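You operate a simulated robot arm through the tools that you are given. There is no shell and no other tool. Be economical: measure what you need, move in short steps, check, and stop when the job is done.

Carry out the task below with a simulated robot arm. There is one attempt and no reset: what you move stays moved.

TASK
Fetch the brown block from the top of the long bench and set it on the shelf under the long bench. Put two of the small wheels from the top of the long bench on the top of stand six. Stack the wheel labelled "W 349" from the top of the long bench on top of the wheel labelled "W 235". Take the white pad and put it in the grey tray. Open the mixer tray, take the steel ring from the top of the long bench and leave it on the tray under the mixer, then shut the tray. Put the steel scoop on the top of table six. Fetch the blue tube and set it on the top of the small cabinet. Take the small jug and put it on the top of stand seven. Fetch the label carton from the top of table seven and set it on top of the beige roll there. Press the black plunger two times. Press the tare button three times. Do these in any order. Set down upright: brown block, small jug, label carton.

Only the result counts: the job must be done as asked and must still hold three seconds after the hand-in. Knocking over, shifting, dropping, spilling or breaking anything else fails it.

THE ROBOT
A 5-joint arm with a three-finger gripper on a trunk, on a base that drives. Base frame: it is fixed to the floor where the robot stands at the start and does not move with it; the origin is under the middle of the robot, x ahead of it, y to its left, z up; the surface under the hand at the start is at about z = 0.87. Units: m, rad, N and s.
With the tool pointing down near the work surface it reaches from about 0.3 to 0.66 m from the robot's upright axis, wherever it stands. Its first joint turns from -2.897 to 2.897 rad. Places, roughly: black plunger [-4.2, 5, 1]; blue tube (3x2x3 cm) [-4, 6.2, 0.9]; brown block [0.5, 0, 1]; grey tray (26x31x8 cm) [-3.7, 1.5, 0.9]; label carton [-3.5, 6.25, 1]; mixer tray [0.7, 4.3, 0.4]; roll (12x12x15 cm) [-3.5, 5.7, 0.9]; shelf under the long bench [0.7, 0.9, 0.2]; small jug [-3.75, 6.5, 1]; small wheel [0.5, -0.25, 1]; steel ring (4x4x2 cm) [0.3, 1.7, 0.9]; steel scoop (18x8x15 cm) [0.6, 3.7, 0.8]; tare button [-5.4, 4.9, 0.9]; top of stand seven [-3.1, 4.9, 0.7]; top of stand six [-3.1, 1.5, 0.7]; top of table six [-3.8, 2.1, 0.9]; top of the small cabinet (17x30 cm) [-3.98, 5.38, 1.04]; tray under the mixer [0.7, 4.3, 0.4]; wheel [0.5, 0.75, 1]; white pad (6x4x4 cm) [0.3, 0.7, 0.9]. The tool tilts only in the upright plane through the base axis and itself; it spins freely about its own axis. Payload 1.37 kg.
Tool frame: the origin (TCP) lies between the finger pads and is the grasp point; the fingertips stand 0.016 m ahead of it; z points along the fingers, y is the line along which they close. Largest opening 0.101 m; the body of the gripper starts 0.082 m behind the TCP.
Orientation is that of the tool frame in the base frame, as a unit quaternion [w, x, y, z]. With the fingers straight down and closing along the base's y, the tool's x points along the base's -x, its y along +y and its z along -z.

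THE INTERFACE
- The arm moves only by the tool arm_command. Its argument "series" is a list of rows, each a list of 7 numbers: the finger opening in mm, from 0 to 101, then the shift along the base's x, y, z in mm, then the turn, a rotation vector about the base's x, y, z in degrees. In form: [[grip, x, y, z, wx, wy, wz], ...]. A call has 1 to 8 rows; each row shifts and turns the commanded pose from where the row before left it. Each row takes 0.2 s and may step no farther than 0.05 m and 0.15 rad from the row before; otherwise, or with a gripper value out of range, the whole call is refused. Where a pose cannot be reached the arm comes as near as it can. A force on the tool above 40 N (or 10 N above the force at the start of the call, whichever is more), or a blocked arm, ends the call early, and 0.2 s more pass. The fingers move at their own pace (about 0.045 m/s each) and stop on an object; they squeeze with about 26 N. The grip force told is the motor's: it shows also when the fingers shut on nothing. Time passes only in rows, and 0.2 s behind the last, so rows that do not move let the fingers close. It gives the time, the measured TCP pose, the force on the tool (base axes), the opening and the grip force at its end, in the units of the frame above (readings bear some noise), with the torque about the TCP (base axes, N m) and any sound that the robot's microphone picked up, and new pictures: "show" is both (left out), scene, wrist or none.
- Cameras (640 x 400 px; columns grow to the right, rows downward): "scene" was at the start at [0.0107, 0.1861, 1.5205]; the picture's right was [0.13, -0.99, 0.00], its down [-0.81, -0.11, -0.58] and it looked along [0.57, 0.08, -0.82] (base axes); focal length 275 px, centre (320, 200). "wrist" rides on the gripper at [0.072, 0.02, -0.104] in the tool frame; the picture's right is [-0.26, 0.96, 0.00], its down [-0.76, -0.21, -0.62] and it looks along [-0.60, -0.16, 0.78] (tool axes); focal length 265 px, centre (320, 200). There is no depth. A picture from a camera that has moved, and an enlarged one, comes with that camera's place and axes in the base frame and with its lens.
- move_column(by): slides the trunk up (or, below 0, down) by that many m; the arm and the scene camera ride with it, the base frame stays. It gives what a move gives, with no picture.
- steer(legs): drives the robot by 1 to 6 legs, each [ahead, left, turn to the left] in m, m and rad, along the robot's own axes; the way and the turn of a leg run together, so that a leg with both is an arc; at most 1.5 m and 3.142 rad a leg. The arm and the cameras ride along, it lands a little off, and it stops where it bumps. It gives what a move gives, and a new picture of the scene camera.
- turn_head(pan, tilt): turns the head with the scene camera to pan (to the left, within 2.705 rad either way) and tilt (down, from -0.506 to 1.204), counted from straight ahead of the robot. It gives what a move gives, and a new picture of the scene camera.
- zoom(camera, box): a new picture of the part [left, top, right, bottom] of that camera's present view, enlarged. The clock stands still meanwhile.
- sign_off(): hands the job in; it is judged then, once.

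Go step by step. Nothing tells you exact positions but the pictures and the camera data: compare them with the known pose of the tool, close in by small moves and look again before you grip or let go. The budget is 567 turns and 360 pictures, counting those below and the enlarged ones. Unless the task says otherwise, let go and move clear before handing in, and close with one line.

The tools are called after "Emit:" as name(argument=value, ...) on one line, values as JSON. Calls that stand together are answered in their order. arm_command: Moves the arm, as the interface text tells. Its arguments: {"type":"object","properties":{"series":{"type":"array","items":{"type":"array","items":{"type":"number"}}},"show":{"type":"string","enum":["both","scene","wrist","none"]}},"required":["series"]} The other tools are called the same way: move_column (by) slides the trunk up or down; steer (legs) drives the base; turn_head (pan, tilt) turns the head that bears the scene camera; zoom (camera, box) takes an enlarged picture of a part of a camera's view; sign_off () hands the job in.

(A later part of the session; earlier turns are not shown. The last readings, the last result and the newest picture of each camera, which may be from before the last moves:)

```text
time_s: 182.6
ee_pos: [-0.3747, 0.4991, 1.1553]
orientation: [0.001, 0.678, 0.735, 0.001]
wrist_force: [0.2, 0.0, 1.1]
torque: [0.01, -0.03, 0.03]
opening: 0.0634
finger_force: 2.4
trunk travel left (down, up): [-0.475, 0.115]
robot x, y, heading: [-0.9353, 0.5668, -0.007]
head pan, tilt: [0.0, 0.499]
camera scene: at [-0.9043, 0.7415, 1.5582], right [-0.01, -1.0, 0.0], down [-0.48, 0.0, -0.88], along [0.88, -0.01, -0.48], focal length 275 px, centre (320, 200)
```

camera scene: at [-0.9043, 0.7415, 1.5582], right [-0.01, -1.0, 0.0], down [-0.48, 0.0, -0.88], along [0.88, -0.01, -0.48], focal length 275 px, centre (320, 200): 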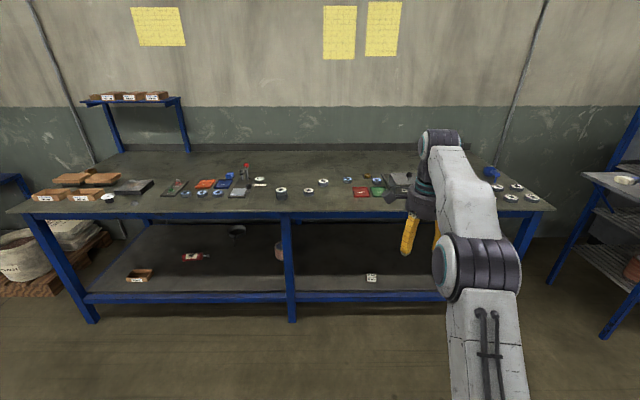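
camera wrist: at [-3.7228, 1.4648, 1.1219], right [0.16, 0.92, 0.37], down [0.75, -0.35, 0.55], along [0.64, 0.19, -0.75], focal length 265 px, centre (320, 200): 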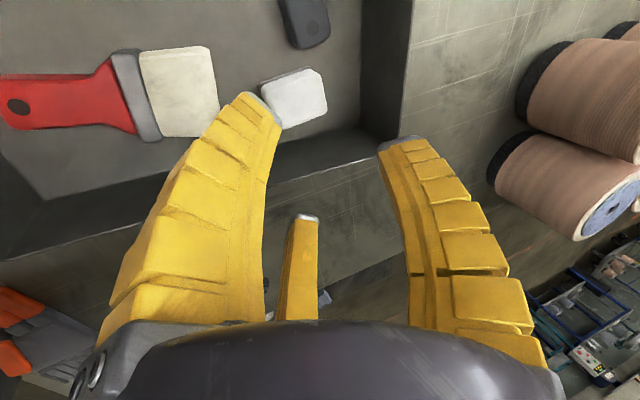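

Now drive to the LOT wheels at the bench's right end.

Emit:
steer(legs=[[0.8, -0.6, 0.007]])

Emit:
turn_head(pan=-0.3, tilt=0.9)

Emit:
zoom(camera="wrist", box=[0, 0, 640, 400])

```text
time_s: 187.7
ee_pos: [0.4161, -0.1027, 1.156]
orientation: [0.001, 0.678, 0.735, 0.001]
wrist_force: [0.1, -0.4, -0.7]
torque: [0.02, -0.02, 0.01]
opening: 0.0635
finger_force: 2.1
trunk travel left (down, up): [-0.475, 0.115]
robot x, y, heading: [-0.1475, -0.0382, -0.005]
head pan, tilt: [0.0, 0.499]
camera scene: at [-0.1132, 0.1386, 1.5583], right [-0.01, -1.0, 0.0], down [-0.48, 0.0, -0.88], along [0.88, -0.01, -0.48], focal length 275 px, centre (320, 200)
```

scene: 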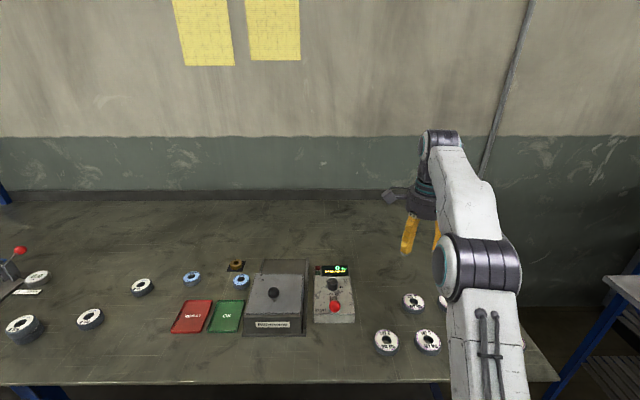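

```text
time_s: 188.6
ee_pos: [0.4166, -0.1025, 1.1555]
orientation: [0.001, 0.678, 0.735, 0.0]
wrist_force: [0.1, 0.4, 0.2]
torque: [-0.02, 0.02, 0.01]
opening: 0.0635
finger_force: 2.8
trunk travel left (down, up): [-0.475, 0.115]
robot x, y, heading: [-0.1449, -0.0352, -0.007]
head pan, tilt: [-0.3, 0.901]
camera scene: at [-0.1324, 0.1166, 1.5245], right [-0.3, -0.95, 0.0], down [-0.75, 0.24, -0.62], along [0.59, -0.19, -0.78], focal length 275 px, centre (320, 200)
```

scene: 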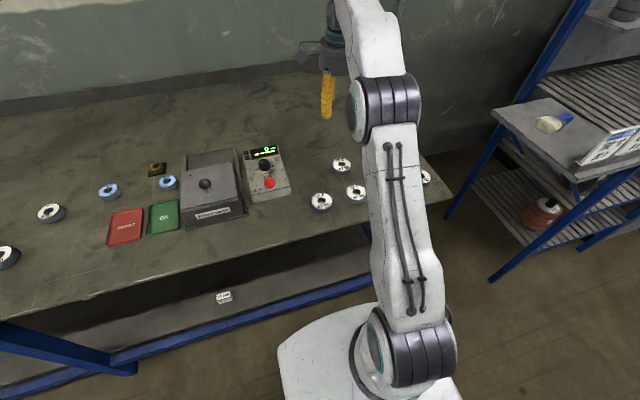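

```text
1.00 times, centred on (320, 200) of wrist (not enlarged: the box is as wide or as high as the picture)
camera zoom: at [0.4304, -0.0277, 1.2603], right [0.98, -0.19, 0.0], down [-0.15, -0.77, 0.62], along [-0.11, -0.61, -0.78], focal length 265 px, centre (320, 200)
```

zoom: 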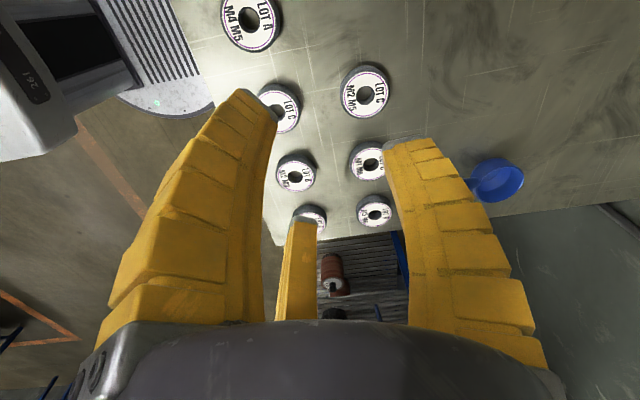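

LOT A M4M5 is at ≈(0.346,-0.036). Move over it.

Emit:
arm_command(series=[[90, -18, 16, -35, 0, 0, 0], [90, -18, 17, -35, 0, 0, 0], [90, -18, 17, -35, 0, 0, 0], [90, -17, 16, -40, 0, 0, 0]], show="wrist")

```text
time_s: 189.6
ee_pos: [0.3458, -0.037, 1.0107]
orientation: [0.002, 0.679, 0.734, 0.001]
wrist_force: [0.0, -0.5, 0.4]
torque: [-0.01, -0.01, -0.04]
opening: 0.091
finger_force: 1.3
trunk travel left (down, up): [-0.475, 0.115]
robot x, y, heading: [-0.1457, -0.0372, -0.012]
head pan, tilt: [-0.3, 0.901]
camera wrist: at [0.3585, 0.0376, 1.1161], right [0.98, -0.19, 0.0], down [-0.15, -0.77, 0.62], along [-0.11, -0.61, -0.78], focal length 265 px, centre (320, 200)
```

wrist: 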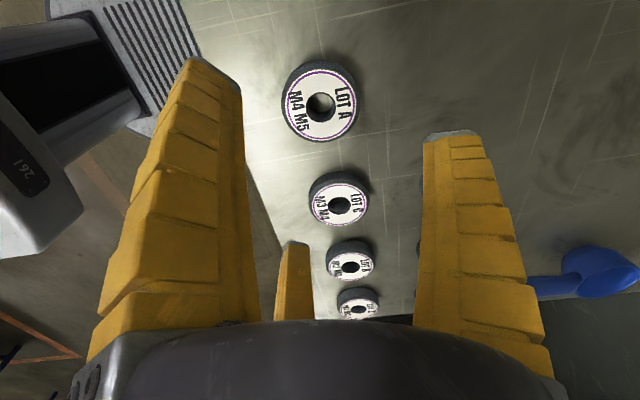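

Aligned. Lower and grip.

Emit:
arm_command(series=[[90, 1, 0, -45, 0, 0, 0], [90, 0, 0, -45, 0, 0, 0], [90, 0, 0, -32, 0, 0, 0], [0, 0, 0, 0, 0, 0, 0], [0, 0, 0, 0, 0, 0, 0], [0, 0, 0, 0, 0, 0, 0]], show="wrist")

Emit:
arm_command(series=[[0, 0, 0, 20, 0, 0, 0], [0, 0, 0, 45, 0, 0, 0], [0, 0, 0, 45, 0, 0, 0], [0, 0, 0, 45, 0, 0, 0], [0, 0, 0, 45, 0, 0, 0]], show="wrist")

```text
time_s: 191.0
ee_pos: [0.3482, -0.0365, 0.8882]
orientation: [0.001, 0.678, 0.735, 0.001]
wrist_force: [-0.4, 0.0, -0.4]
torque: [-0.01, 0.0, 0.03]
opening: 0.0652
finger_force: 26.4
trunk travel left (down, up): [-0.475, 0.115]
robot x, y, heading: [-0.1421, -0.0397, -0.008]
head pan, tilt: [-0.3, 0.901]
camera wrist: at [0.3613, 0.0382, 0.9937], right [0.98, -0.19, 0.0], down [-0.15, -0.77, 0.62], along [-0.11, -0.61, -0.78], focal length 265 px, centre (320, 200)
```

wrist: 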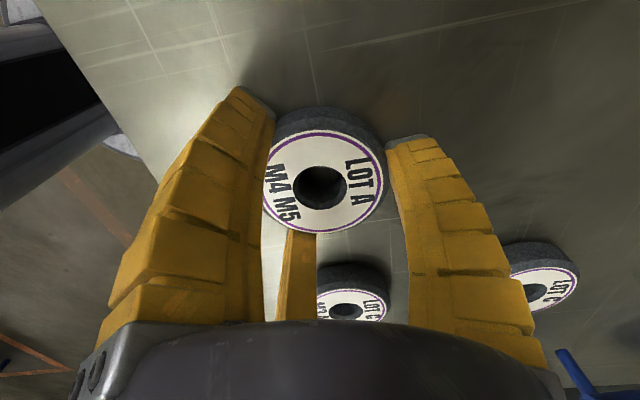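

```text
time_s: 192.2
ee_pos: [0.3463, -0.0339, 1.0894]
orientation: [0.0, 0.678, 0.735, 0.0]
wrist_force: [0.5, 0.2, -1.6]
torque: [-0.01, -0.03, 0.02]
opening: 0.065
finger_force: 26.3
trunk travel left (down, up): [-0.475, 0.115]
robot x, y, heading: [-0.1445, -0.0391, -0.006]
head pan, tilt: [-0.3, 0.901]
camera wrist: at [0.3596, 0.0401, 1.1939], right [0.98, -0.19, 0.0], down [-0.15, -0.77, 0.62], along [-0.11, -0.61, -0.78], focal length 265 px, centre (320, 200)
```

wrist: 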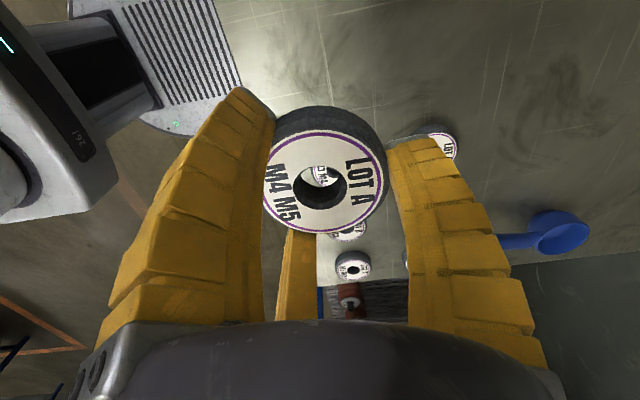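

LOT A is held (65 mm). Drive to stand six.

Emit:
steer(legs=[[-0.5, 0, 0], [0, 0, 3.14], [1.2, -0.8, 0]])

Emit:
turn_head(pan=-0.2, tilt=0.5)

```text
time_s: 209.4
ee_pos: [-2.3551, 0.7684, 1.0876]
orientation: [0.001, 0.737, -0.676, 0.0]
wrist_force: [0.2, -0.1, -2.0]
torque: [0.01, 0.01, -0.02]
opening: 0.0649
finger_force: 26.3
trunk travel left (down, up): [-0.475, 0.115]
robot x, y, heading: [-1.8649, 0.7725, 3.141]
head pan, tilt: [-0.3, 0.901]
camera scene: at [-1.8784, 0.6208, 1.5245], right [0.3, 0.95, 0.0], down [0.75, -0.23, -0.62], along [-0.59, 0.19, -0.78], focal length 275 px, centre (320, 200)
```

scene: 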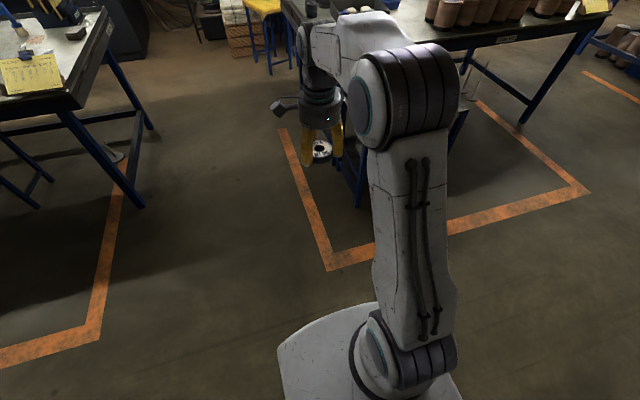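

```text
time_s: 210.2
ee_pos: [-2.3545, 0.7675, 1.089]
orientation: [0.001, 0.737, -0.676, 0.0]
wrist_force: [-0.2, 0.1, -1.4]
torque: [0.02, 0.0, -0.01]
opening: 0.0648
finger_force: 25.8
trunk travel left (down, up): [-0.475, 0.115]
robot x, y, heading: [-1.8642, 0.7775, 3.137]
head pan, tilt: [-0.201, 0.499]
camera scene: at [-1.8953, 0.6165, 1.5582], right [0.2, 0.98, 0.0], down [0.47, -0.1, -0.88], along [-0.86, 0.18, -0.48], focal length 275 px, centre (320, 200)
```

scene: 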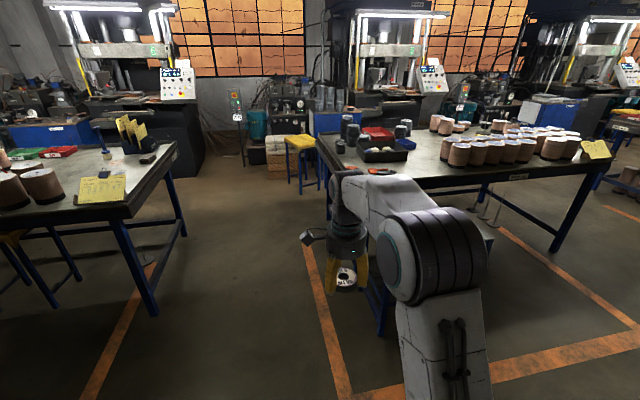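

Emit:
steer(legs=[[0.1, -0.7, 0]])

Emit:
turn_head(pan=0.1, tilt=0.75)

```text
time_s: 214.2
ee_pos: [-2.456, 1.4847, 1.0875]
orientation: [0.0, 0.74, -0.672, -0.001]
wrist_force: [0.0, 0.6, -1.0]
torque: [0.04, 0.01, 0.0]
opening: 0.0646
finger_force: 25.6
trunk travel left (down, up): [-0.475, 0.115]
robot x, y, heading: [-1.9656, 1.4913, -3.135]
head pan, tilt: [-0.201, 0.499]
camera scene: at [-1.9941, 1.3385, 1.5584], right [0.19, 0.98, 0.0], down [0.47, -0.09, -0.88], along [-0.86, 0.17, -0.48], focal length 275 px, centre (320, 200)
```

scene: 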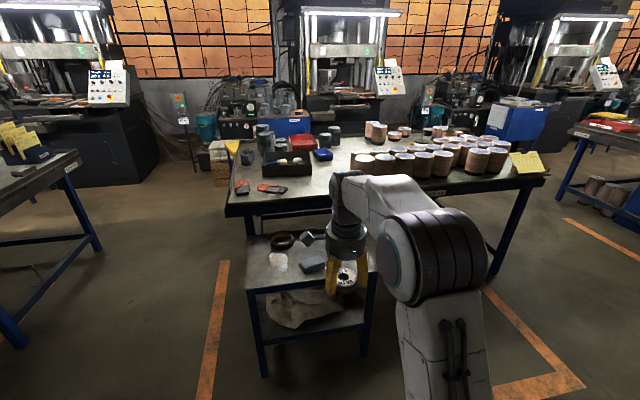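

```text
time_s: 215.0
ee_pos: [-2.457, 1.484, 1.0889]
orientation: [0.001, 0.74, -0.672, -0.001]
wrist_force: [0.0, -0.1, -1.1]
torque: [0.01, 0.0, 0.03]
opening: 0.0648
finger_force: 26.0
trunk travel left (down, up): [-0.475, 0.115]
robot x, y, heading: [-1.9654, 1.4975, -3.134]
head pan, tilt: [0.099, 0.75]
camera scene: at [-1.9871, 1.3118, 1.5364], right [-0.11, 0.99, 0.0], down [0.68, 0.07, -0.73], along [-0.73, -0.08, -0.68], focal length 275 px, centre (320, 200)
```

scene: 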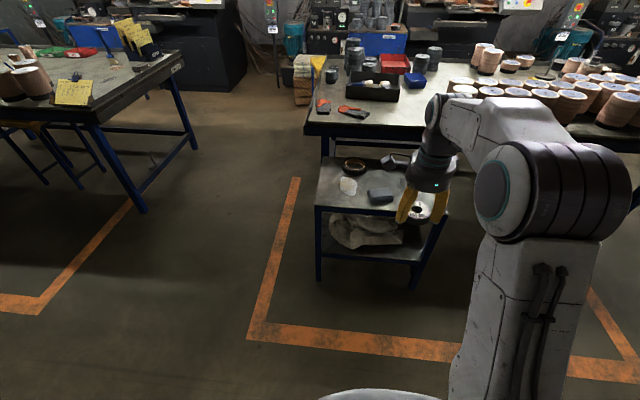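

Stand six top spans roughly x −3.24…−2.84, y 1.2…1.72. Drive closer and use the wrist camera.

Emit:
steer(legs=[[0.4, 0, -0.01]])

Emit:
zoom(camera="wrist", box=[0, 0, 640, 400])

```text
time_s: 217.5
ee_pos: [-2.8584, 1.478, 1.088]
orientation: [0.0, 0.742, -0.671, -0.001]
wrist_force: [-0.1, -0.4, -2.0]
torque: [0.02, 0.01, 0.02]
opening: 0.0645
finger_force: 25.7
trunk travel left (down, up): [-0.475, 0.115]
robot x, y, heading: [-2.3665, 1.4918, -3.124]
head pan, tilt: [0.099, 0.75]
camera scene: at [-2.3888, 1.3076, 1.5363], right [-0.11, 0.99, 0.0], down [0.68, 0.08, -0.73], along [-0.73, -0.08, -0.68], focal length 275 px, centre (320, 200)
```

scene: 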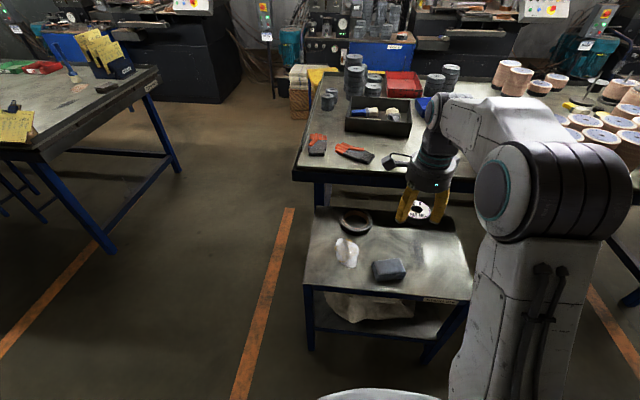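

```text
1.00 times, centred on (320, 200) of wrist (not enlarged: the box is as wide or as high as the picture)
camera zoom: at [-2.8699, 1.4049, 1.193], right [-0.99, 0.17, 0.0], down [0.13, 0.77, 0.62], along [0.1, 0.61, -0.78], focal length 265 px, centre (320, 200)
```

zoom: 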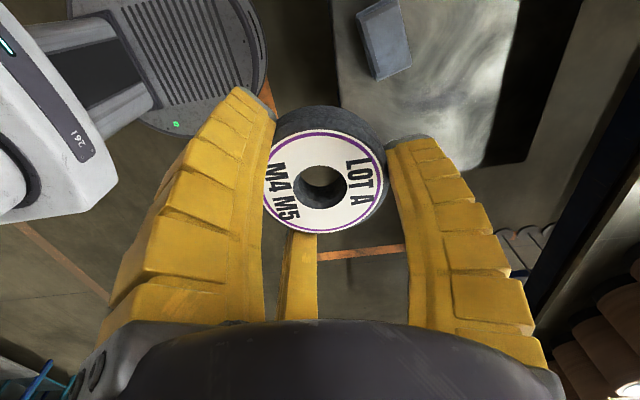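

Stand top z≈0.69; free area is the right part, y≈1.6. I'll move closer, lower the trunk a bit, and place the first wheel toward the back at (-3.08,1.63).

Emit:
steer(legs=[[0.2, -0.1, -0.01]])

Emit:
move_column(by=-0.12)

Emit:
arm_command(series=[[0, -10, 20, -30, 0, 0, 0], [0, -10, 20, -40, 0, 0, 0], [0, 0, 0, -40, 0, 0, 0]], show="both")

```text
time_s: 219.2
ee_pos: [-3.0581, 1.5791, 1.0876]
orientation: [0.0, 0.739, -0.673, 0.0]
wrist_force: [-0.3, 0.3, -1.3]
torque: [0.01, -0.02, 0.01]
opening: 0.0648
finger_force: 26.6
trunk travel left (down, up): [-0.475, 0.115]
robot x, y, heading: [-2.5683, 1.5872, -3.135]
head pan, tilt: [0.099, 0.75]
camera scene: at [-2.591, 1.4057, 1.5364], right [-0.1, 0.99, 0.0], down [0.68, 0.07, -0.73], along [-0.73, -0.08, -0.68], focal length 275 px, centre (320, 200)
```

scene: 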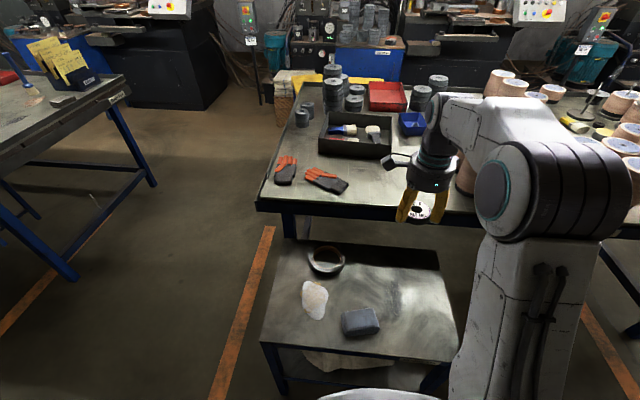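

```text
time_s: 220.7
ee_pos: [-3.0581, 1.5793, 0.9688]
orientation: [0.001, 0.739, -0.674, 0.0]
wrist_force: [0.7, 0.7, -1.5]
torque: [-0.01, 0.02, -0.01]
opening: 0.0646
finger_force: 25.9
trunk travel left (down, up): [-0.355, 0.235]
robot x, y, heading: [-2.5659, 1.5901, -3.139]
head pan, tilt: [0.099, 0.75]
```

```text
time_s: 221.5
ee_pos: [-3.0777, 1.6185, 0.8579]
orientation: [0.0, 0.739, -0.673, -0.001]
wrist_force: [-0.6, -0.2, 0.0]
torque: [0.01, 0.04, 0.0]
opening: 0.0648
finger_force: 25.9
trunk travel left (down, up): [-0.355, 0.235]
robot x, y, heading: [-2.5677, 1.5896, -3.137]
head pan, tilt: [0.099, 0.75]
camera scene: at [-2.5904, 1.4055, 1.4164], right [-0.1, 0.99, 0.0], down [0.68, 0.07, -0.73], along [-0.73, -0.08, -0.68], focal length 275 px, centre (320, 200)
camera wrist: at [-3.0903, 1.5466, 0.9627], right [-0.98, 0.17, 0.0], down [0.14, 0.77, 0.62], along [0.11, 0.61, -0.78], focal length 265 px, centre (320, 200)
```

scene: 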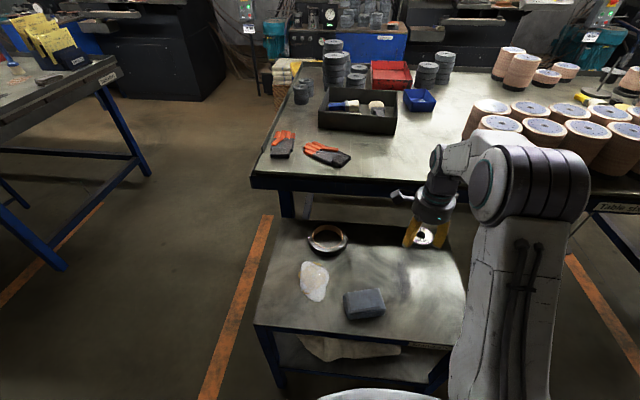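
wrist: 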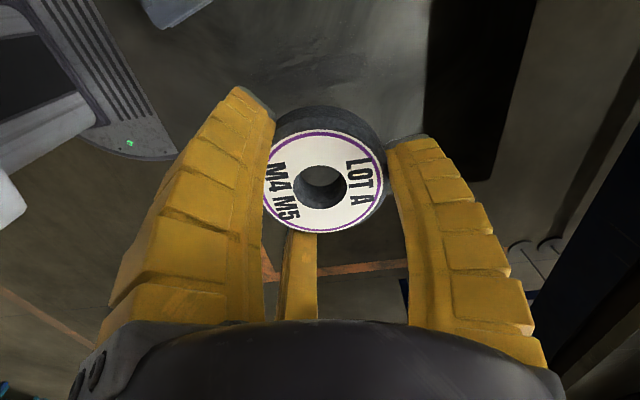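

Position is good. Lower to the stand.

Emit:
arm_command(series=[[0, 0, 0, -45, 0, 0, 0], [0, 0, 0, -45, 0, 0, 0], [0, 0, 0, -35, 0, 0, 0], [0, 0, 0, -10, 0, 0, 0]], show="none")

Emit:
arm_command(series=[[0, 0, 0, -4, 0, 0, 0], [0, 0, 0, -3, 0, 0, 0], [0, 0, 0, -3, 0, 0, 0]], show="none")

```text
time_s: 222.5
ee_pos: [-3.079, 1.6188, 0.7221]
orientation: [0.001, 0.739, -0.674, -0.001]
wrist_force: [0.4, 0.5, -1.5]
torque: [0.0, 0.0, -0.02]
opening: 0.0646
finger_force: 25.5
trunk travel left (down, up): [-0.355, 0.235]
robot x, y, heading: [-2.5687, 1.5886, -3.137]
head pan, tilt: [0.099, 0.75]
```

```text
time_s: 223.3
ee_pos: [-3.078, 1.619, 0.7126]
orientation: [0.0, 0.738, -0.674, -0.001]
wrist_force: [0.3, 0.2, -1.3]
torque: [0.0, 0.0, -0.03]
opening: 0.0648
finger_force: 26.0
trunk travel left (down, up): [-0.355, 0.235]
robot x, y, heading: [-2.5693, 1.5872, -3.135]
head pan, tilt: [0.099, 0.75]
```

Emit:
arm_command(series=[[0, 0, 0, -3, 0, 0, 0], [0, 0, 0, -3, 0, 0, 0], [0, 0, 0, 0, 0, 0, 0]], show="none")

Emit:
arm_command(series=[[0, 0, 0, -3, 0, 0, 0], [0, 0, 0, -2, 0, 0, 0], [0, 0, 0, 0, 0, 0, 0]], show="none")

```text
time_s: 224.1
ee_pos: [-3.0776, 1.6195, 0.7067]
orientation: [0.0, 0.739, -0.674, 0.0]
wrist_force: [0.2, 1.0, -0.4]
torque: [0.0, -0.01, 0.0]
opening: 0.0646
finger_force: 25.6
trunk travel left (down, up): [-0.355, 0.235]
robot x, y, heading: [-2.5643, 1.5895, -3.137]
head pan, tilt: [0.099, 0.75]
```

```text
time_s: 224.9
ee_pos: [-3.0761, 1.6192, 0.7025]
orientation: [0.001, 0.739, -0.674, -0.001]
wrist_force: [0.3, -0.5, -1.4]
torque: [0.0, -0.02, -0.01]
opening: 0.0648
finger_force: 25.9
trunk travel left (down, up): [-0.355, 0.235]
robot x, y, heading: [-2.5677, 1.5857, -3.141]
head pan, tilt: [0.099, 0.75]
```

Emit:
arm_command(series=[[0, 0, 0, -3, 0, 0, 0], [0, 0, 0, -3, 0, 0, 0], [0, 0, 0, 0, 0, 0, 0]], show="none")

Emit:
arm_command(series=[[0, 0, 0, -3, 0, 0, 0], [0, 0, 0, -3, 0, 0, 0], [0, 0, 0, 0, 0, 0, 0]], show="none")

```text
time_s: 225.7
ee_pos: [-3.0773, 1.6195, 0.6974]
orientation: [0.001, 0.738, -0.674, 0.0]
wrist_force: [0.4, 0.6, -2.2]
torque: [-0.01, 0.02, -0.02]
opening: 0.0645
finger_force: 26.3
trunk travel left (down, up): [-0.355, 0.235]
robot x, y, heading: [-2.5691, 1.5903, -3.137]
head pan, tilt: [0.099, 0.75]
```

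```text
time_s: 226.5
ee_pos: [-3.0779, 1.6198, 0.6897]
orientation: [0.002, 0.739, -0.673, -0.001]
wrist_force: [0.2, -0.2, -1.3]
torque: [0.01, 0.01, 0.01]
opening: 0.0646
finger_force: 26.2
trunk travel left (down, up): [-0.355, 0.235]
robot x, y, heading: [-2.5678, 1.5868, -3.141]
head pan, tilt: [0.099, 0.75]
```

Not yet touching; check the gap visually.

Emit:
zoom(camera="scene", box=[370, 170, 490, 260])

```text
4.44 times, centred on (430, 215) of scene
camera zoom: at [-2.5902, 1.4054, 1.4164], right [-0.1, 0.99, 0.0], down [0.68, 0.07, -0.73], along [-0.73, -0.08, -0.68], focal length 1223 px, centre (-169, 133)
```

zoom: 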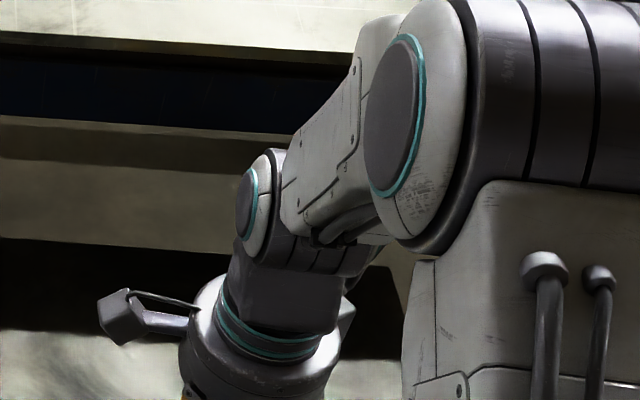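

Emit:
arm_command(series=[[0, 0, 0, -3, 0, 0, 0], [0, 0, 0, -3, 0, 0, 0], [0, 0, 0, -2, 0, 0, 0], [0, 0, 0, 0, 0, 0, 0]], show="none")

Emit:
arm_command(series=[[0, 0, 0, -3, 0, 0, 0], [0, 0, 0, -3, 0, 0, 0], [0, 0, 0, -2, 0, 0, 0], [0, 0, 0, 0, 0, 0, 0]], show="none")

Emit:
arm_command(series=[[0, 0, 0, -3, 0, 0, 0], [0, 0, 0, -3, 0, 0, 0], [0, 0, 0, -2, 0, 0, 0], [0, 0, 0, 0, 0, 0, 0]], show="wrist")

```text
time_s: 227.5
ee_pos: [-3.0765, 1.6188, 0.6809]
orientation: [0.001, 0.739, -0.674, -0.001]
wrist_force: [0.5, -1.0, -1.3]
torque: [0.0, 0.01, -0.03]
opening: 0.0647
finger_force: 25.5
trunk travel left (down, up): [-0.355, 0.235]
robot x, y, heading: [-2.5659, 1.5876, -3.134]
head pan, tilt: [0.099, 0.75]
```

```text
time_s: 228.5
ee_pos: [-3.0777, 1.6189, 0.6762]
orientation: [0.001, 0.739, -0.673, -0.002]
wrist_force: [2.6, -0.9, 22.7]
torque: [-0.11, -0.15, 0.02]
opening: 0.0669
finger_force: 25.7
trunk travel left (down, up): [-0.355, 0.235]
robot x, y, heading: [-2.5693, 1.5896, -3.136]
head pan, tilt: [0.099, 0.75]
```

```text
time_s: 229.0
ee_pos: [-3.0778, 1.6199, 0.6752]
orientation: [0.002, 0.739, -0.673, -0.003]
wrist_force: [6.7, -1.5, 22.0]
torque: [-0.1, -0.65, 0.03]
opening: 0.0661
finger_force: 25.8
trunk travel left (down, up): [-0.355, 0.235]
robot x, y, heading: [-2.561, 1.5883, -3.141]
head pan, tilt: [0.099, 0.75]
stopped in row 2: the force on the tool passed its limit at 43 N (the readings are from after the stop); the commanded pose is now the measured one
camera wrist: at [-3.0897, 1.5464, 0.7805], right [-0.98, 0.17, 0.01], down [0.14, 0.77, 0.62], along [0.1, 0.61, -0.78], focal length 265 px, centre (320, 200)
```

wrist: 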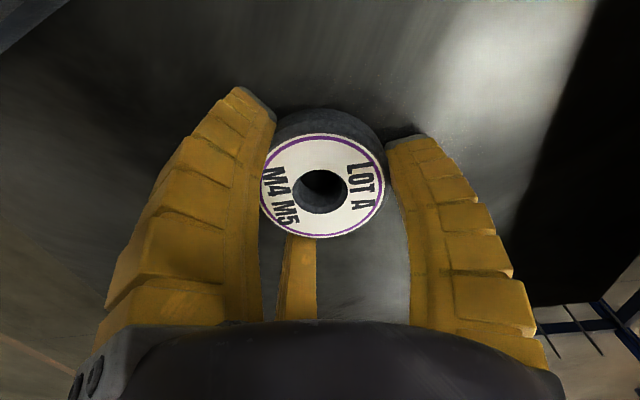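

Contact (stand top ≈0.66). Ease, release, and rise.

Emit:
arm_command(series=[[0, 0, 0, 3, 0, 0, 0], [90, 0, 0, 0, 0, 0, 0], [90, 0, 0, 0, 0, 0, 0], [90, 0, 0, 20, 0, 0, 0], [90, 0, 0, 40, 0, 0, 0], [90, 0, 0, 45, 0, 0, 0], [90, 0, 0, 45, 0, 0, 0], [90, 0, 0, 45, 0, 0, 0]], show="both")

```text
time_s: 230.8
ee_pos: [-3.0807, 1.6185, 0.8729]
orientation: [0.001, 0.739, -0.674, -0.002]
wrist_force: [0.3, 0.1, 0.2]
torque: [-0.02, -0.02, 0.01]
opening: 0.0911
finger_force: 1.4
trunk travel left (down, up): [-0.355, 0.235]
robot x, y, heading: [-2.562, 1.5857, -3.136]
head pan, tilt: [0.099, 0.75]
camera scene: at [-2.5898, 1.4053, 1.4163], right [-0.1, 0.99, 0.0], down [0.68, 0.07, -0.73], along [-0.73, -0.08, -0.68], focal length 275 px, centre (320, 200)
camera wrist: at [-3.0919, 1.5455, 0.9772], right [-0.98, 0.17, 0.01], down [0.14, 0.77, 0.62], along [0.1, 0.61, -0.78], focal length 265 px, centre (320, 200)
```

scene: 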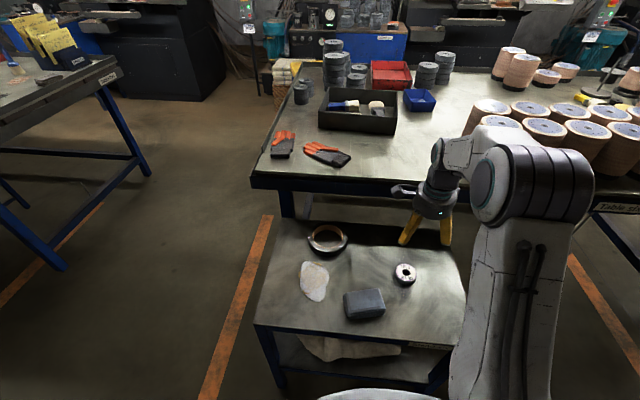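
wrist: 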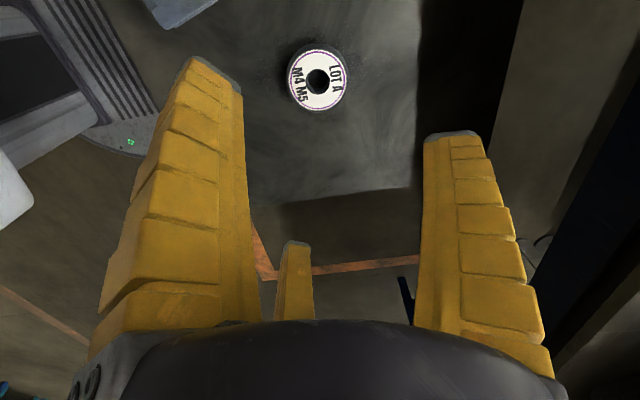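

First wheel is on stand six. Go back for the second.

Emit:
arm_command(series=[[90, 0, 0, 45, 0, 0, 0], [90, 20, 0, 45, 0, 0, 0], [90, 0, 0, 45, 0, 0, 0]], show="none")

Emit:
move_column(by=0.12)

Emit:
steer(legs=[[-0.5, 0, 0], [0, 0, 3.14], [1.2, -0.85, 0], [0.5, -0.6, 0]])

```text
time_s: 231.6
ee_pos: [-3.057, 1.6194, 1.0044]
orientation: [0.002, 0.74, -0.673, -0.003]
wrist_force: [-0.5, 0.4, -0.1]
torque: [-0.01, -0.02, -0.01]
opening: 0.0911
finger_force: 0.9
trunk travel left (down, up): [-0.355, 0.235]
robot x, y, heading: [-2.5659, 1.5878, -3.139]
head pan, tilt: [0.099, 0.75]
```

```text
time_s: 233.1
ee_pos: [-3.0587, 1.6207, 1.1258]
orientation: [0.002, 0.739, -0.674, -0.003]
wrist_force: [0.1, 0.2, 0.2]
torque: [0.03, 0.01, 0.01]
opening: 0.091
finger_force: 1.1
trunk travel left (down, up): [-0.475, 0.115]
robot x, y, heading: [-2.5638, 1.5883, -3.138]
head pan, tilt: [0.099, 0.75]
```

```text
time_s: 253.7
ee_pos: [0.0188, 0.0326, 1.1244]
orientation: [0.002, 0.692, 0.722, 0.002]
wrist_force: [0.0, 0.1, 0.0]
torque: [0.01, 0.0, -0.04]
opening: 0.0911
finger_force: 1.0
trunk travel left (down, up): [-0.475, 0.115]
robot x, y, heading: [-0.4728, 0.0857, -0.047]
head pan, tilt: [0.099, 0.75]
camera scene: at [-0.4408, 0.2714, 1.5364], right [0.05, -1.0, 0.0], down [-0.68, -0.04, -0.73], along [0.73, 0.04, -0.68], focal length 275 px, centre (320, 200)
```

scene: 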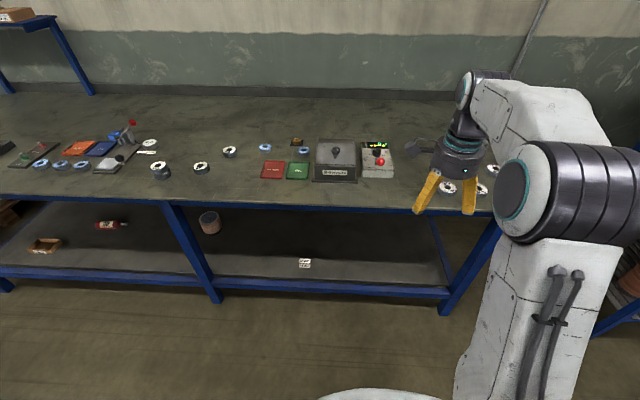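

Emit:
steer(legs=[[0.338, -0.21, 0.047]])

Emit:
zoom(camera="wrist", box=[0, 0, 640, 400])

```text
time_s: 256.2
ee_pos: [0.3579, -0.1618, 1.1239]
orientation: [0.001, 0.674, 0.739, 0.002]
wrist_force: [0.5, 0.0, -0.1]
torque: [-0.06, 0.01, -0.01]
opening: 0.0912
finger_force: 1.0
trunk travel left (down, up): [-0.475, 0.115]
robot x, y, heading: [-0.134, -0.1285, 0.003]
head pan, tilt: [0.099, 0.75]
camera scene: at [-0.1122, 0.0541, 1.5364], right [0.1, -0.99, 0.0], down [-0.68, -0.07, -0.73], along [0.73, 0.07, -0.68], focal length 275 px, centre (320, 200)
```

scene: 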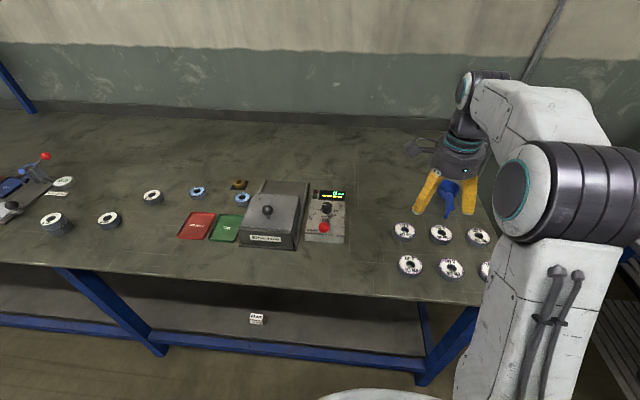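

```text
1.00 times, centred on (320, 200) of wrist (not enlarged: the box is as wide or as high as the picture)
camera zoom: at [0.3709, -0.0883, 1.2299], right [0.98, -0.18, 0.01], down [-0.14, -0.77, 0.62], along [-0.1, -0.61, -0.78], focal length 265 px, centre (320, 200)
```

zoom: 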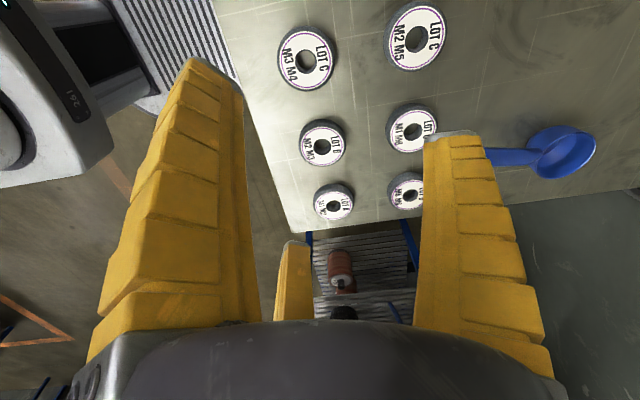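

LOT C (M3M4) is at ≈(0.348,-0.145). Move above and check.

Emit:
arm_command(series=[[90, -5, 8, -40, 0, 0, 0], [90, -5, 9, -40, 0, 0, 0], [90, 0, 0, -30, 0, 0, 0]], show="wrist")

```text
time_s: 257.0
ee_pos: [0.3453, -0.1447, 1.0159]
orientation: [0.003, 0.675, 0.738, 0.002]
wrist_force: [-0.5, 0.7, 0.2]
torque: [-0.01, -0.02, 0.03]
opening: 0.0911
finger_force: 0.2
trunk travel left (down, up): [-0.475, 0.115]
robot x, y, heading: [-0.133, -0.1314, 0.001]
head pan, tilt: [0.099, 0.75]
camera wrist: at [0.3595, -0.0703, 1.1207], right [0.98, -0.18, 0.01], down [-0.14, -0.77, 0.62], along [-0.1, -0.61, -0.78], focal length 265 px, centre (320, 200)
```

wrist: 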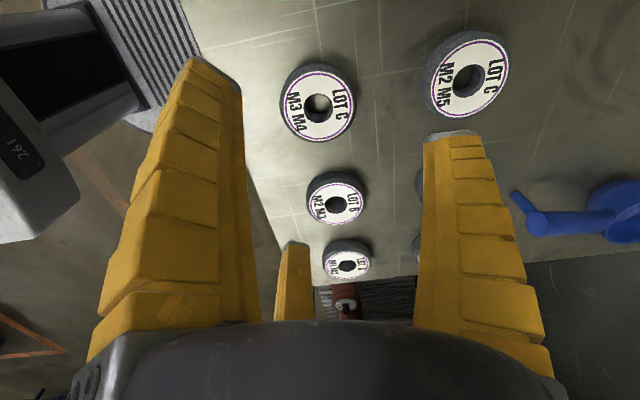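

Aligned. Lower, grip, lift.

Emit:
arm_command(series=[[90, 0, 0, -45, 0, 0, 0], [90, 0, 0, -45, 0, 0, 0], [90, 0, 0, -37, 0, 0, 0], [0, 0, 0, 0, 0, 0, 0], [0, 0, 0, 0, 0, 0, 0], [0, 0, 0, 0, 0, 0, 0]], show="none")

Emit:
arm_command(series=[[0, 0, 0, 20, 0, 0, 0], [0, 0, 0, 45, 0, 0, 0], [0, 0, 0, 45, 0, 0, 0], [0, 0, 0, 45, 0, 0, 0], [0, 0, 0, 45, 0, 0, 0]], show="wrist")

```text
time_s: 258.4
ee_pos: [0.3469, -0.1442, 0.8881]
orientation: [0.003, 0.674, 0.739, 0.002]
wrist_force: [-0.3, -0.3, 0.3]
torque: [-0.02, 0.02, -0.01]
opening: 0.0651
finger_force: 26.2
trunk travel left (down, up): [-0.475, 0.115]
robot x, y, heading: [-0.1312, -0.1261, 0.003]
head pan, tilt: [0.099, 0.75]
```

```text
time_s: 259.6
ee_pos: [0.3471, -0.1454, 1.0885]
orientation: [0.001, 0.674, 0.739, 0.002]
wrist_force: [-0.3, 0.8, -1.6]
torque: [0.01, 0.0, 0.02]
opening: 0.0653
finger_force: 25.8
trunk travel left (down, up): [-0.475, 0.115]
robot x, y, heading: [-0.1338, -0.1297, 0.001]
head pan, tilt: [0.099, 0.75]
camera wrist: at [0.36, -0.0714, 1.1938], right [0.98, -0.18, 0.01], down [-0.14, -0.77, 0.62], along [-0.1, -0.61, -0.78], focal length 265 px, centre (320, 200)
```

wrist: 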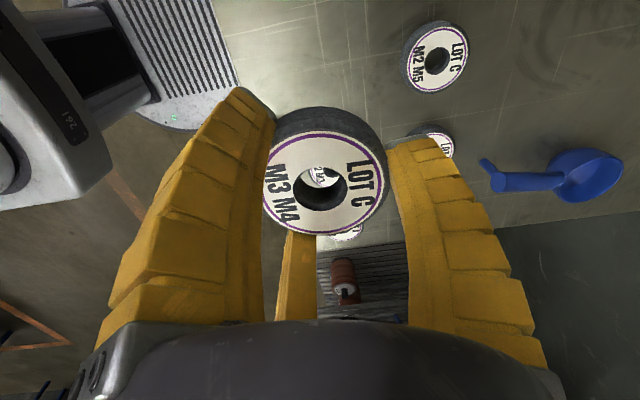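

Held. Drive to stand six again.

Emit:
steer(legs=[[-0.5, 0, 0], [0, 0, 3.14], [1.2, -0.85, 0], [0.45, -0.88, 0]])

```text
time_s: 281.5
ee_pos: [-2.7171, 1.6559, 1.0884]
orientation: [0.003, 0.724, -0.69, -0.002]
wrist_force: [-0.2, -0.5, -0.8]
torque: [0.01, 0.02, -0.03]
opening: 0.0652
finger_force: 26.0
trunk travel left (down, up): [-0.475, 0.115]
robot x, y, heading: [-2.2392, 1.6214, 3.096]
head pan, tilt: [0.099, 0.75]
camera scene: at [-2.2685, 1.4371, 1.5364], right [-0.06, 1.0, 0.0], down [0.68, 0.04, -0.73], along [-0.73, -0.04, -0.68], focal length 275 px, centre (320, 200)
```

scene: 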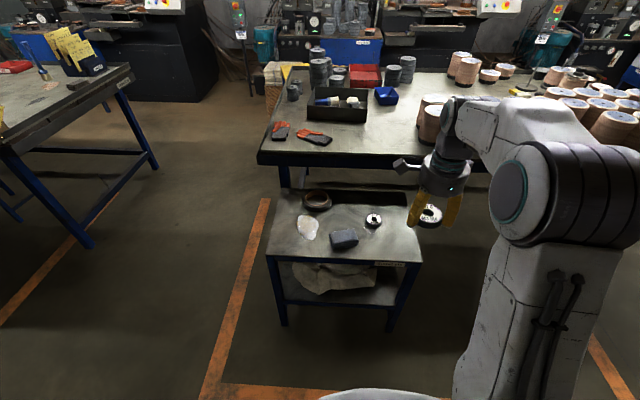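

Emit:
steer(legs=[[0.23, -0.03, 0.045]])

Emit:
move_column(by=-0.12)

Emit:
arm_command(series=[[0, 0, 0, -40, 0, 0, 0], [0, 0, 0, -40, 0, 0, 0]], show="both")

```text
time_s: 283.2
ee_pos: [-2.9515, 1.667, 1.0872]
orientation: [0.002, 0.74, -0.673, -0.002]
wrist_force: [0.0, 0.0, -2.6]
torque: [-0.03, -0.01, 0.01]
opening: 0.0649
finger_force: 25.9
trunk travel left (down, up): [-0.475, 0.115]
robot x, y, heading: [-2.4708, 1.652, -3.137]
head pan, tilt: [0.099, 0.75]
camera scene: at [-2.4928, 1.4693, 1.5363], right [-0.11, 0.99, 0.0], down [0.68, 0.07, -0.73], along [-0.73, -0.08, -0.68], focal length 275 px, centre (320, 200)
```

scene: 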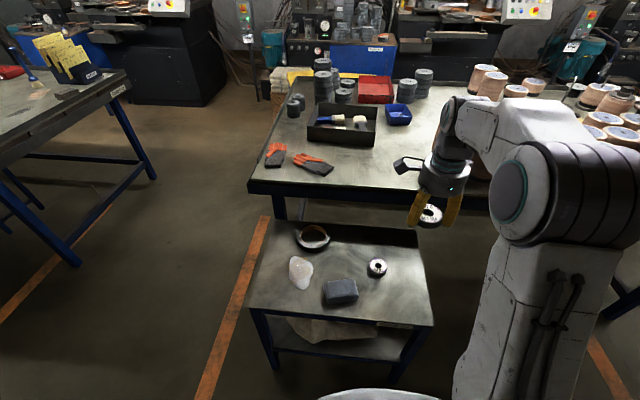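

```text
time_s: 284.8
ee_pos: [-2.9511, 1.6662, 0.968]
orientation: [0.002, 0.739, -0.674, -0.002]
wrist_force: [0.3, 0.4, -0.8]
torque: [-0.01, 0.01, -0.02]
opening: 0.065
finger_force: 26.2
trunk travel left (down, up): [-0.355, 0.235]
robot x, y, heading: [-2.4712, 1.6534, -3.134]
head pan, tilt: [0.099, 0.75]
```

```text
time_s: 285.4
ee_pos: [-2.9498, 1.666, 0.8883]
orientation: [0.002, 0.739, -0.673, -0.003]
wrist_force: [-0.1, -0.2, -1.1]
torque: [0.03, -0.02, 0.0]
opening: 0.0651
finger_force: 26.2
trunk travel left (down, up): [-0.355, 0.235]
robot x, y, heading: [-2.4676, 1.6551, -3.134]
head pan, tilt: [0.099, 0.75]
camera scene: at [-2.4922, 1.4692, 1.4164], right [-0.11, 0.99, 0.0], down [0.68, 0.07, -0.73], along [-0.73, -0.08, -0.68], focal length 275 px, centre (320, 200)
camera wrist: at [-2.9628, 1.594, 0.9927], right [-0.98, 0.17, 0.01], down [0.14, 0.77, 0.62], along [0.1, 0.61, -0.78], focal length 265 px, centre (320, 200)
```

scene: 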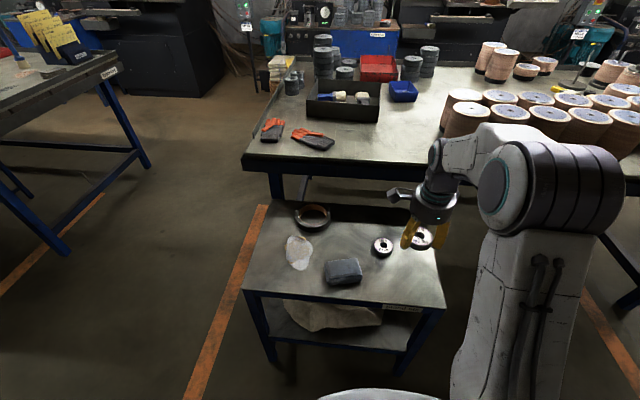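
wrist: 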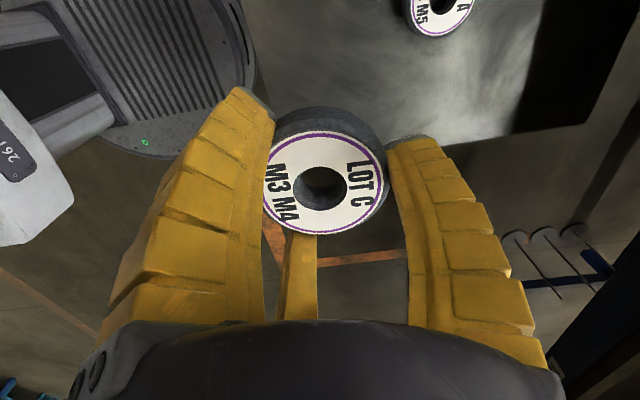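

Position (-2.955,1.667) is good. Lower to just above contact, then feel.

Emit:
arm_command(series=[[0, -5, 5, -45, 0, 0, 0], [0, 0, 0, -45, 0, 0, 0], [0, 0, 0, -45, 0, 0, 0], [0, 0, 0, -45, 0, 0, 0], [0, 0, 0, -22, 0, 0, 0], [0, 0, 0, -4, 0, 0, 0]], show="none")

Emit:
arm_command(series=[[0, 0, 0, -3, 0, 0, 0], [0, 0, 0, -3, 0, 0, 0], [0, 0, 0, 0, 0, 0, 0]], show="none")

```text
time_s: 286.8
ee_pos: [-2.9576, 1.6714, 0.6823]
orientation: [0.002, 0.739, -0.673, -0.004]
wrist_force: [0.2, -0.8, -1.6]
torque: [0.0, 0.0, 0.04]
opening: 0.0652
finger_force: 25.8
trunk travel left (down, up): [-0.355, 0.235]
robot x, y, heading: [-2.4675, 1.65, -3.141]
head pan, tilt: [0.099, 0.75]
```

```text
time_s: 287.6
ee_pos: [-2.9564, 1.671, 0.6782]
orientation: [0.003, 0.74, -0.673, -0.004]
wrist_force: [1.2, -0.8, 13.2]
torque: [0.06, -0.29, -0.01]
opening: 0.066
finger_force: 26.3
trunk travel left (down, up): [-0.355, 0.235]
robot x, y, heading: [-2.4689, 1.6475, -3.133]
head pan, tilt: [0.099, 0.75]
```

Contact. Ease, release, rise.

Emit:
arm_command(series=[[0, 0, 0, 1, 0, 0, 0], [82, 0, 0, 0, 0, 0, 0], [82, 0, 0, 0, 0, 0, 0], [82, 0, 0, 20, 0, 0, 0], [82, 0, 0, 40, 0, 0, 0], [82, 0, 0, 45, 0, 0, 0], [82, 0, 0, 45, 0, 0, 0], [82, 0, 0, 45, 0, 0, 0]], show="scene")

Emit:
zoom(camera="scene", box=[240, 180, 460, 320])

```text
time_s: 289.4
ee_pos: [-2.956, 1.6698, 0.8713]
orientation: [0.003, 0.74, -0.673, -0.003]
wrist_force: [-0.5, 0.0, 0.0]
torque: [-0.01, 0.01, 0.0]
opening: 0.0839
finger_force: 1.1
trunk travel left (down, up): [-0.355, 0.235]
robot x, y, heading: [-2.4723, 1.6539, -3.135]
head pan, tilt: [0.099, 0.75]
camera scene: at [-2.4916, 1.4692, 1.4163], right [-0.11, 0.99, 0.0], down [0.68, 0.07, -0.73], along [-0.73, -0.08, -0.68], focal length 275 px, centre (320, 200)
```

scene: 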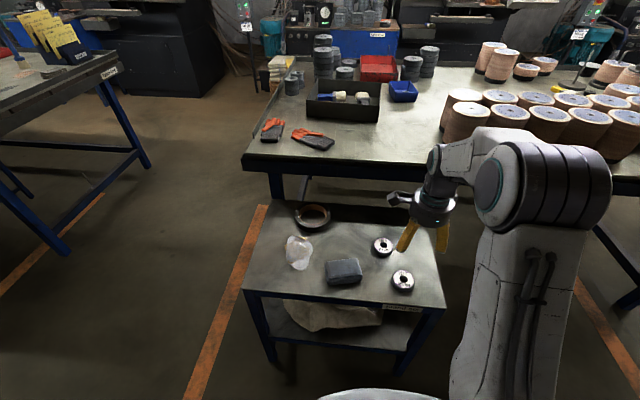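

```text
2.86 times, centred on (350, 250) of scene
camera zoom: at [-2.4916, 1.4692, 1.4163], right [-0.11, 0.99, 0.0], down [0.68, 0.07, -0.73], along [-0.73, -0.08, -0.68], focal length 786 px, centre (234, 57)
```

zoom: 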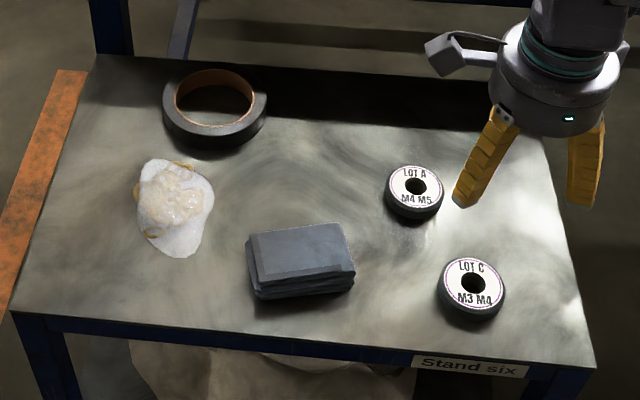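

Both small wheels are on stand six. Next, the mixer area near (0.7,4.3): drive there and look.

Emit:
arm_command(series=[[82, 0, 0, 45, 0, 0, 0], [82, 20, 0, 45, 0, 0, 0], [82, 20, 0, 20, 0, 0, 0]], show="none")

Emit:
move_column(by=0.12)

Emit:
steer(legs=[[-0.5, 0, 0], [0, 0, 3.14], [0.8, 1.2, 0], [0.5, 1.1, 0]])

Emit:
turn_head(pan=0.1, tilt=0.45)

```text
time_s: 290.1
ee_pos: [-2.9144, 1.6726, 0.9816]
orientation: [0.002, 0.74, -0.673, -0.004]
wrist_force: [-0.4, -0.2, 0.0]
torque: [0.0, 0.02, 0.0]
opening: 0.0842
finger_force: 1.6
trunk travel left (down, up): [-0.355, 0.235]
robot x, y, heading: [-2.4693, 1.6516, -3.133]
head pan, tilt: [0.099, 0.75]
```

```text
time_s: 291.6
ee_pos: [-2.916, 1.6717, 1.1006]
orientation: [0.001, 0.74, -0.673, -0.004]
wrist_force: [0.1, 0.1, -0.9]
torque: [-0.05, 0.02, 0.0]
opening: 0.084
finger_force: 2.1
trunk travel left (down, up): [-0.475, 0.115]
robot x, y, heading: [-2.4706, 1.651, -3.133]
head pan, tilt: [0.099, 0.75]
```

```text
time_s: 314.5
ee_pos: [-0.2519, 3.9593, 1.1012]
orientation: [0.004, 0.671, 0.742, 0.001]
wrist_force: [-0.4, 0.1, 0.0]
torque: [0.01, 0.01, -0.02]
opening: 0.0843
finger_force: 1.4
trunk travel left (down, up): [-0.475, 0.115]
robot x, y, heading: [-0.6997, 3.9737, 0.011]
head pan, tilt: [0.099, 0.75]
camera scene: at [-0.6785, 4.1616, 1.5363], right [0.11, -0.99, 0.0], down [-0.68, -0.07, -0.73], along [0.73, 0.08, -0.68], focal length 275 px, centre (320, 200)
```

scene: 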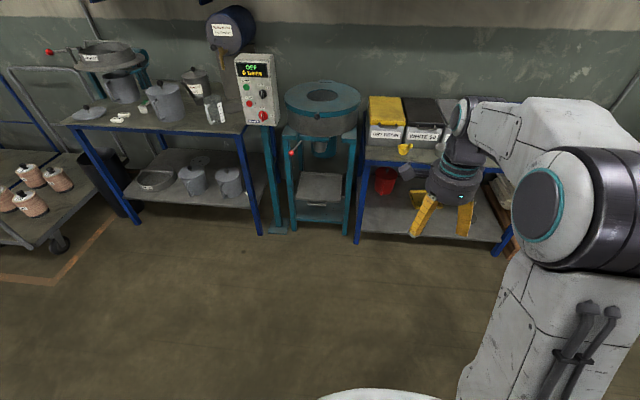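

```text
time_s: 315.3
ee_pos: [-0.2512, 3.9594, 1.1019]
orientation: [0.004, 0.671, 0.742, 0.002]
wrist_force: [0.4, 0.7, 0.6]
torque: [0.0, 0.0, 0.0]
opening: 0.0841
finger_force: 1.9
trunk travel left (down, up): [-0.475, 0.115]
robot x, y, heading: [-0.7019, 3.9838, 0.01]
head pan, tilt: [0.099, 0.45]
camera scene: at [-0.6697, 4.1624, 1.5627], right [0.11, -0.99, 0.0], down [-0.43, -0.05, -0.9], along [0.89, 0.1, -0.44], focal length 275 px, centre (320, 200)
```

scene: 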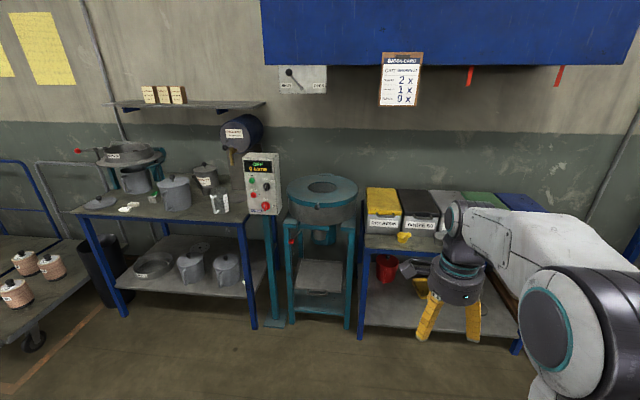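

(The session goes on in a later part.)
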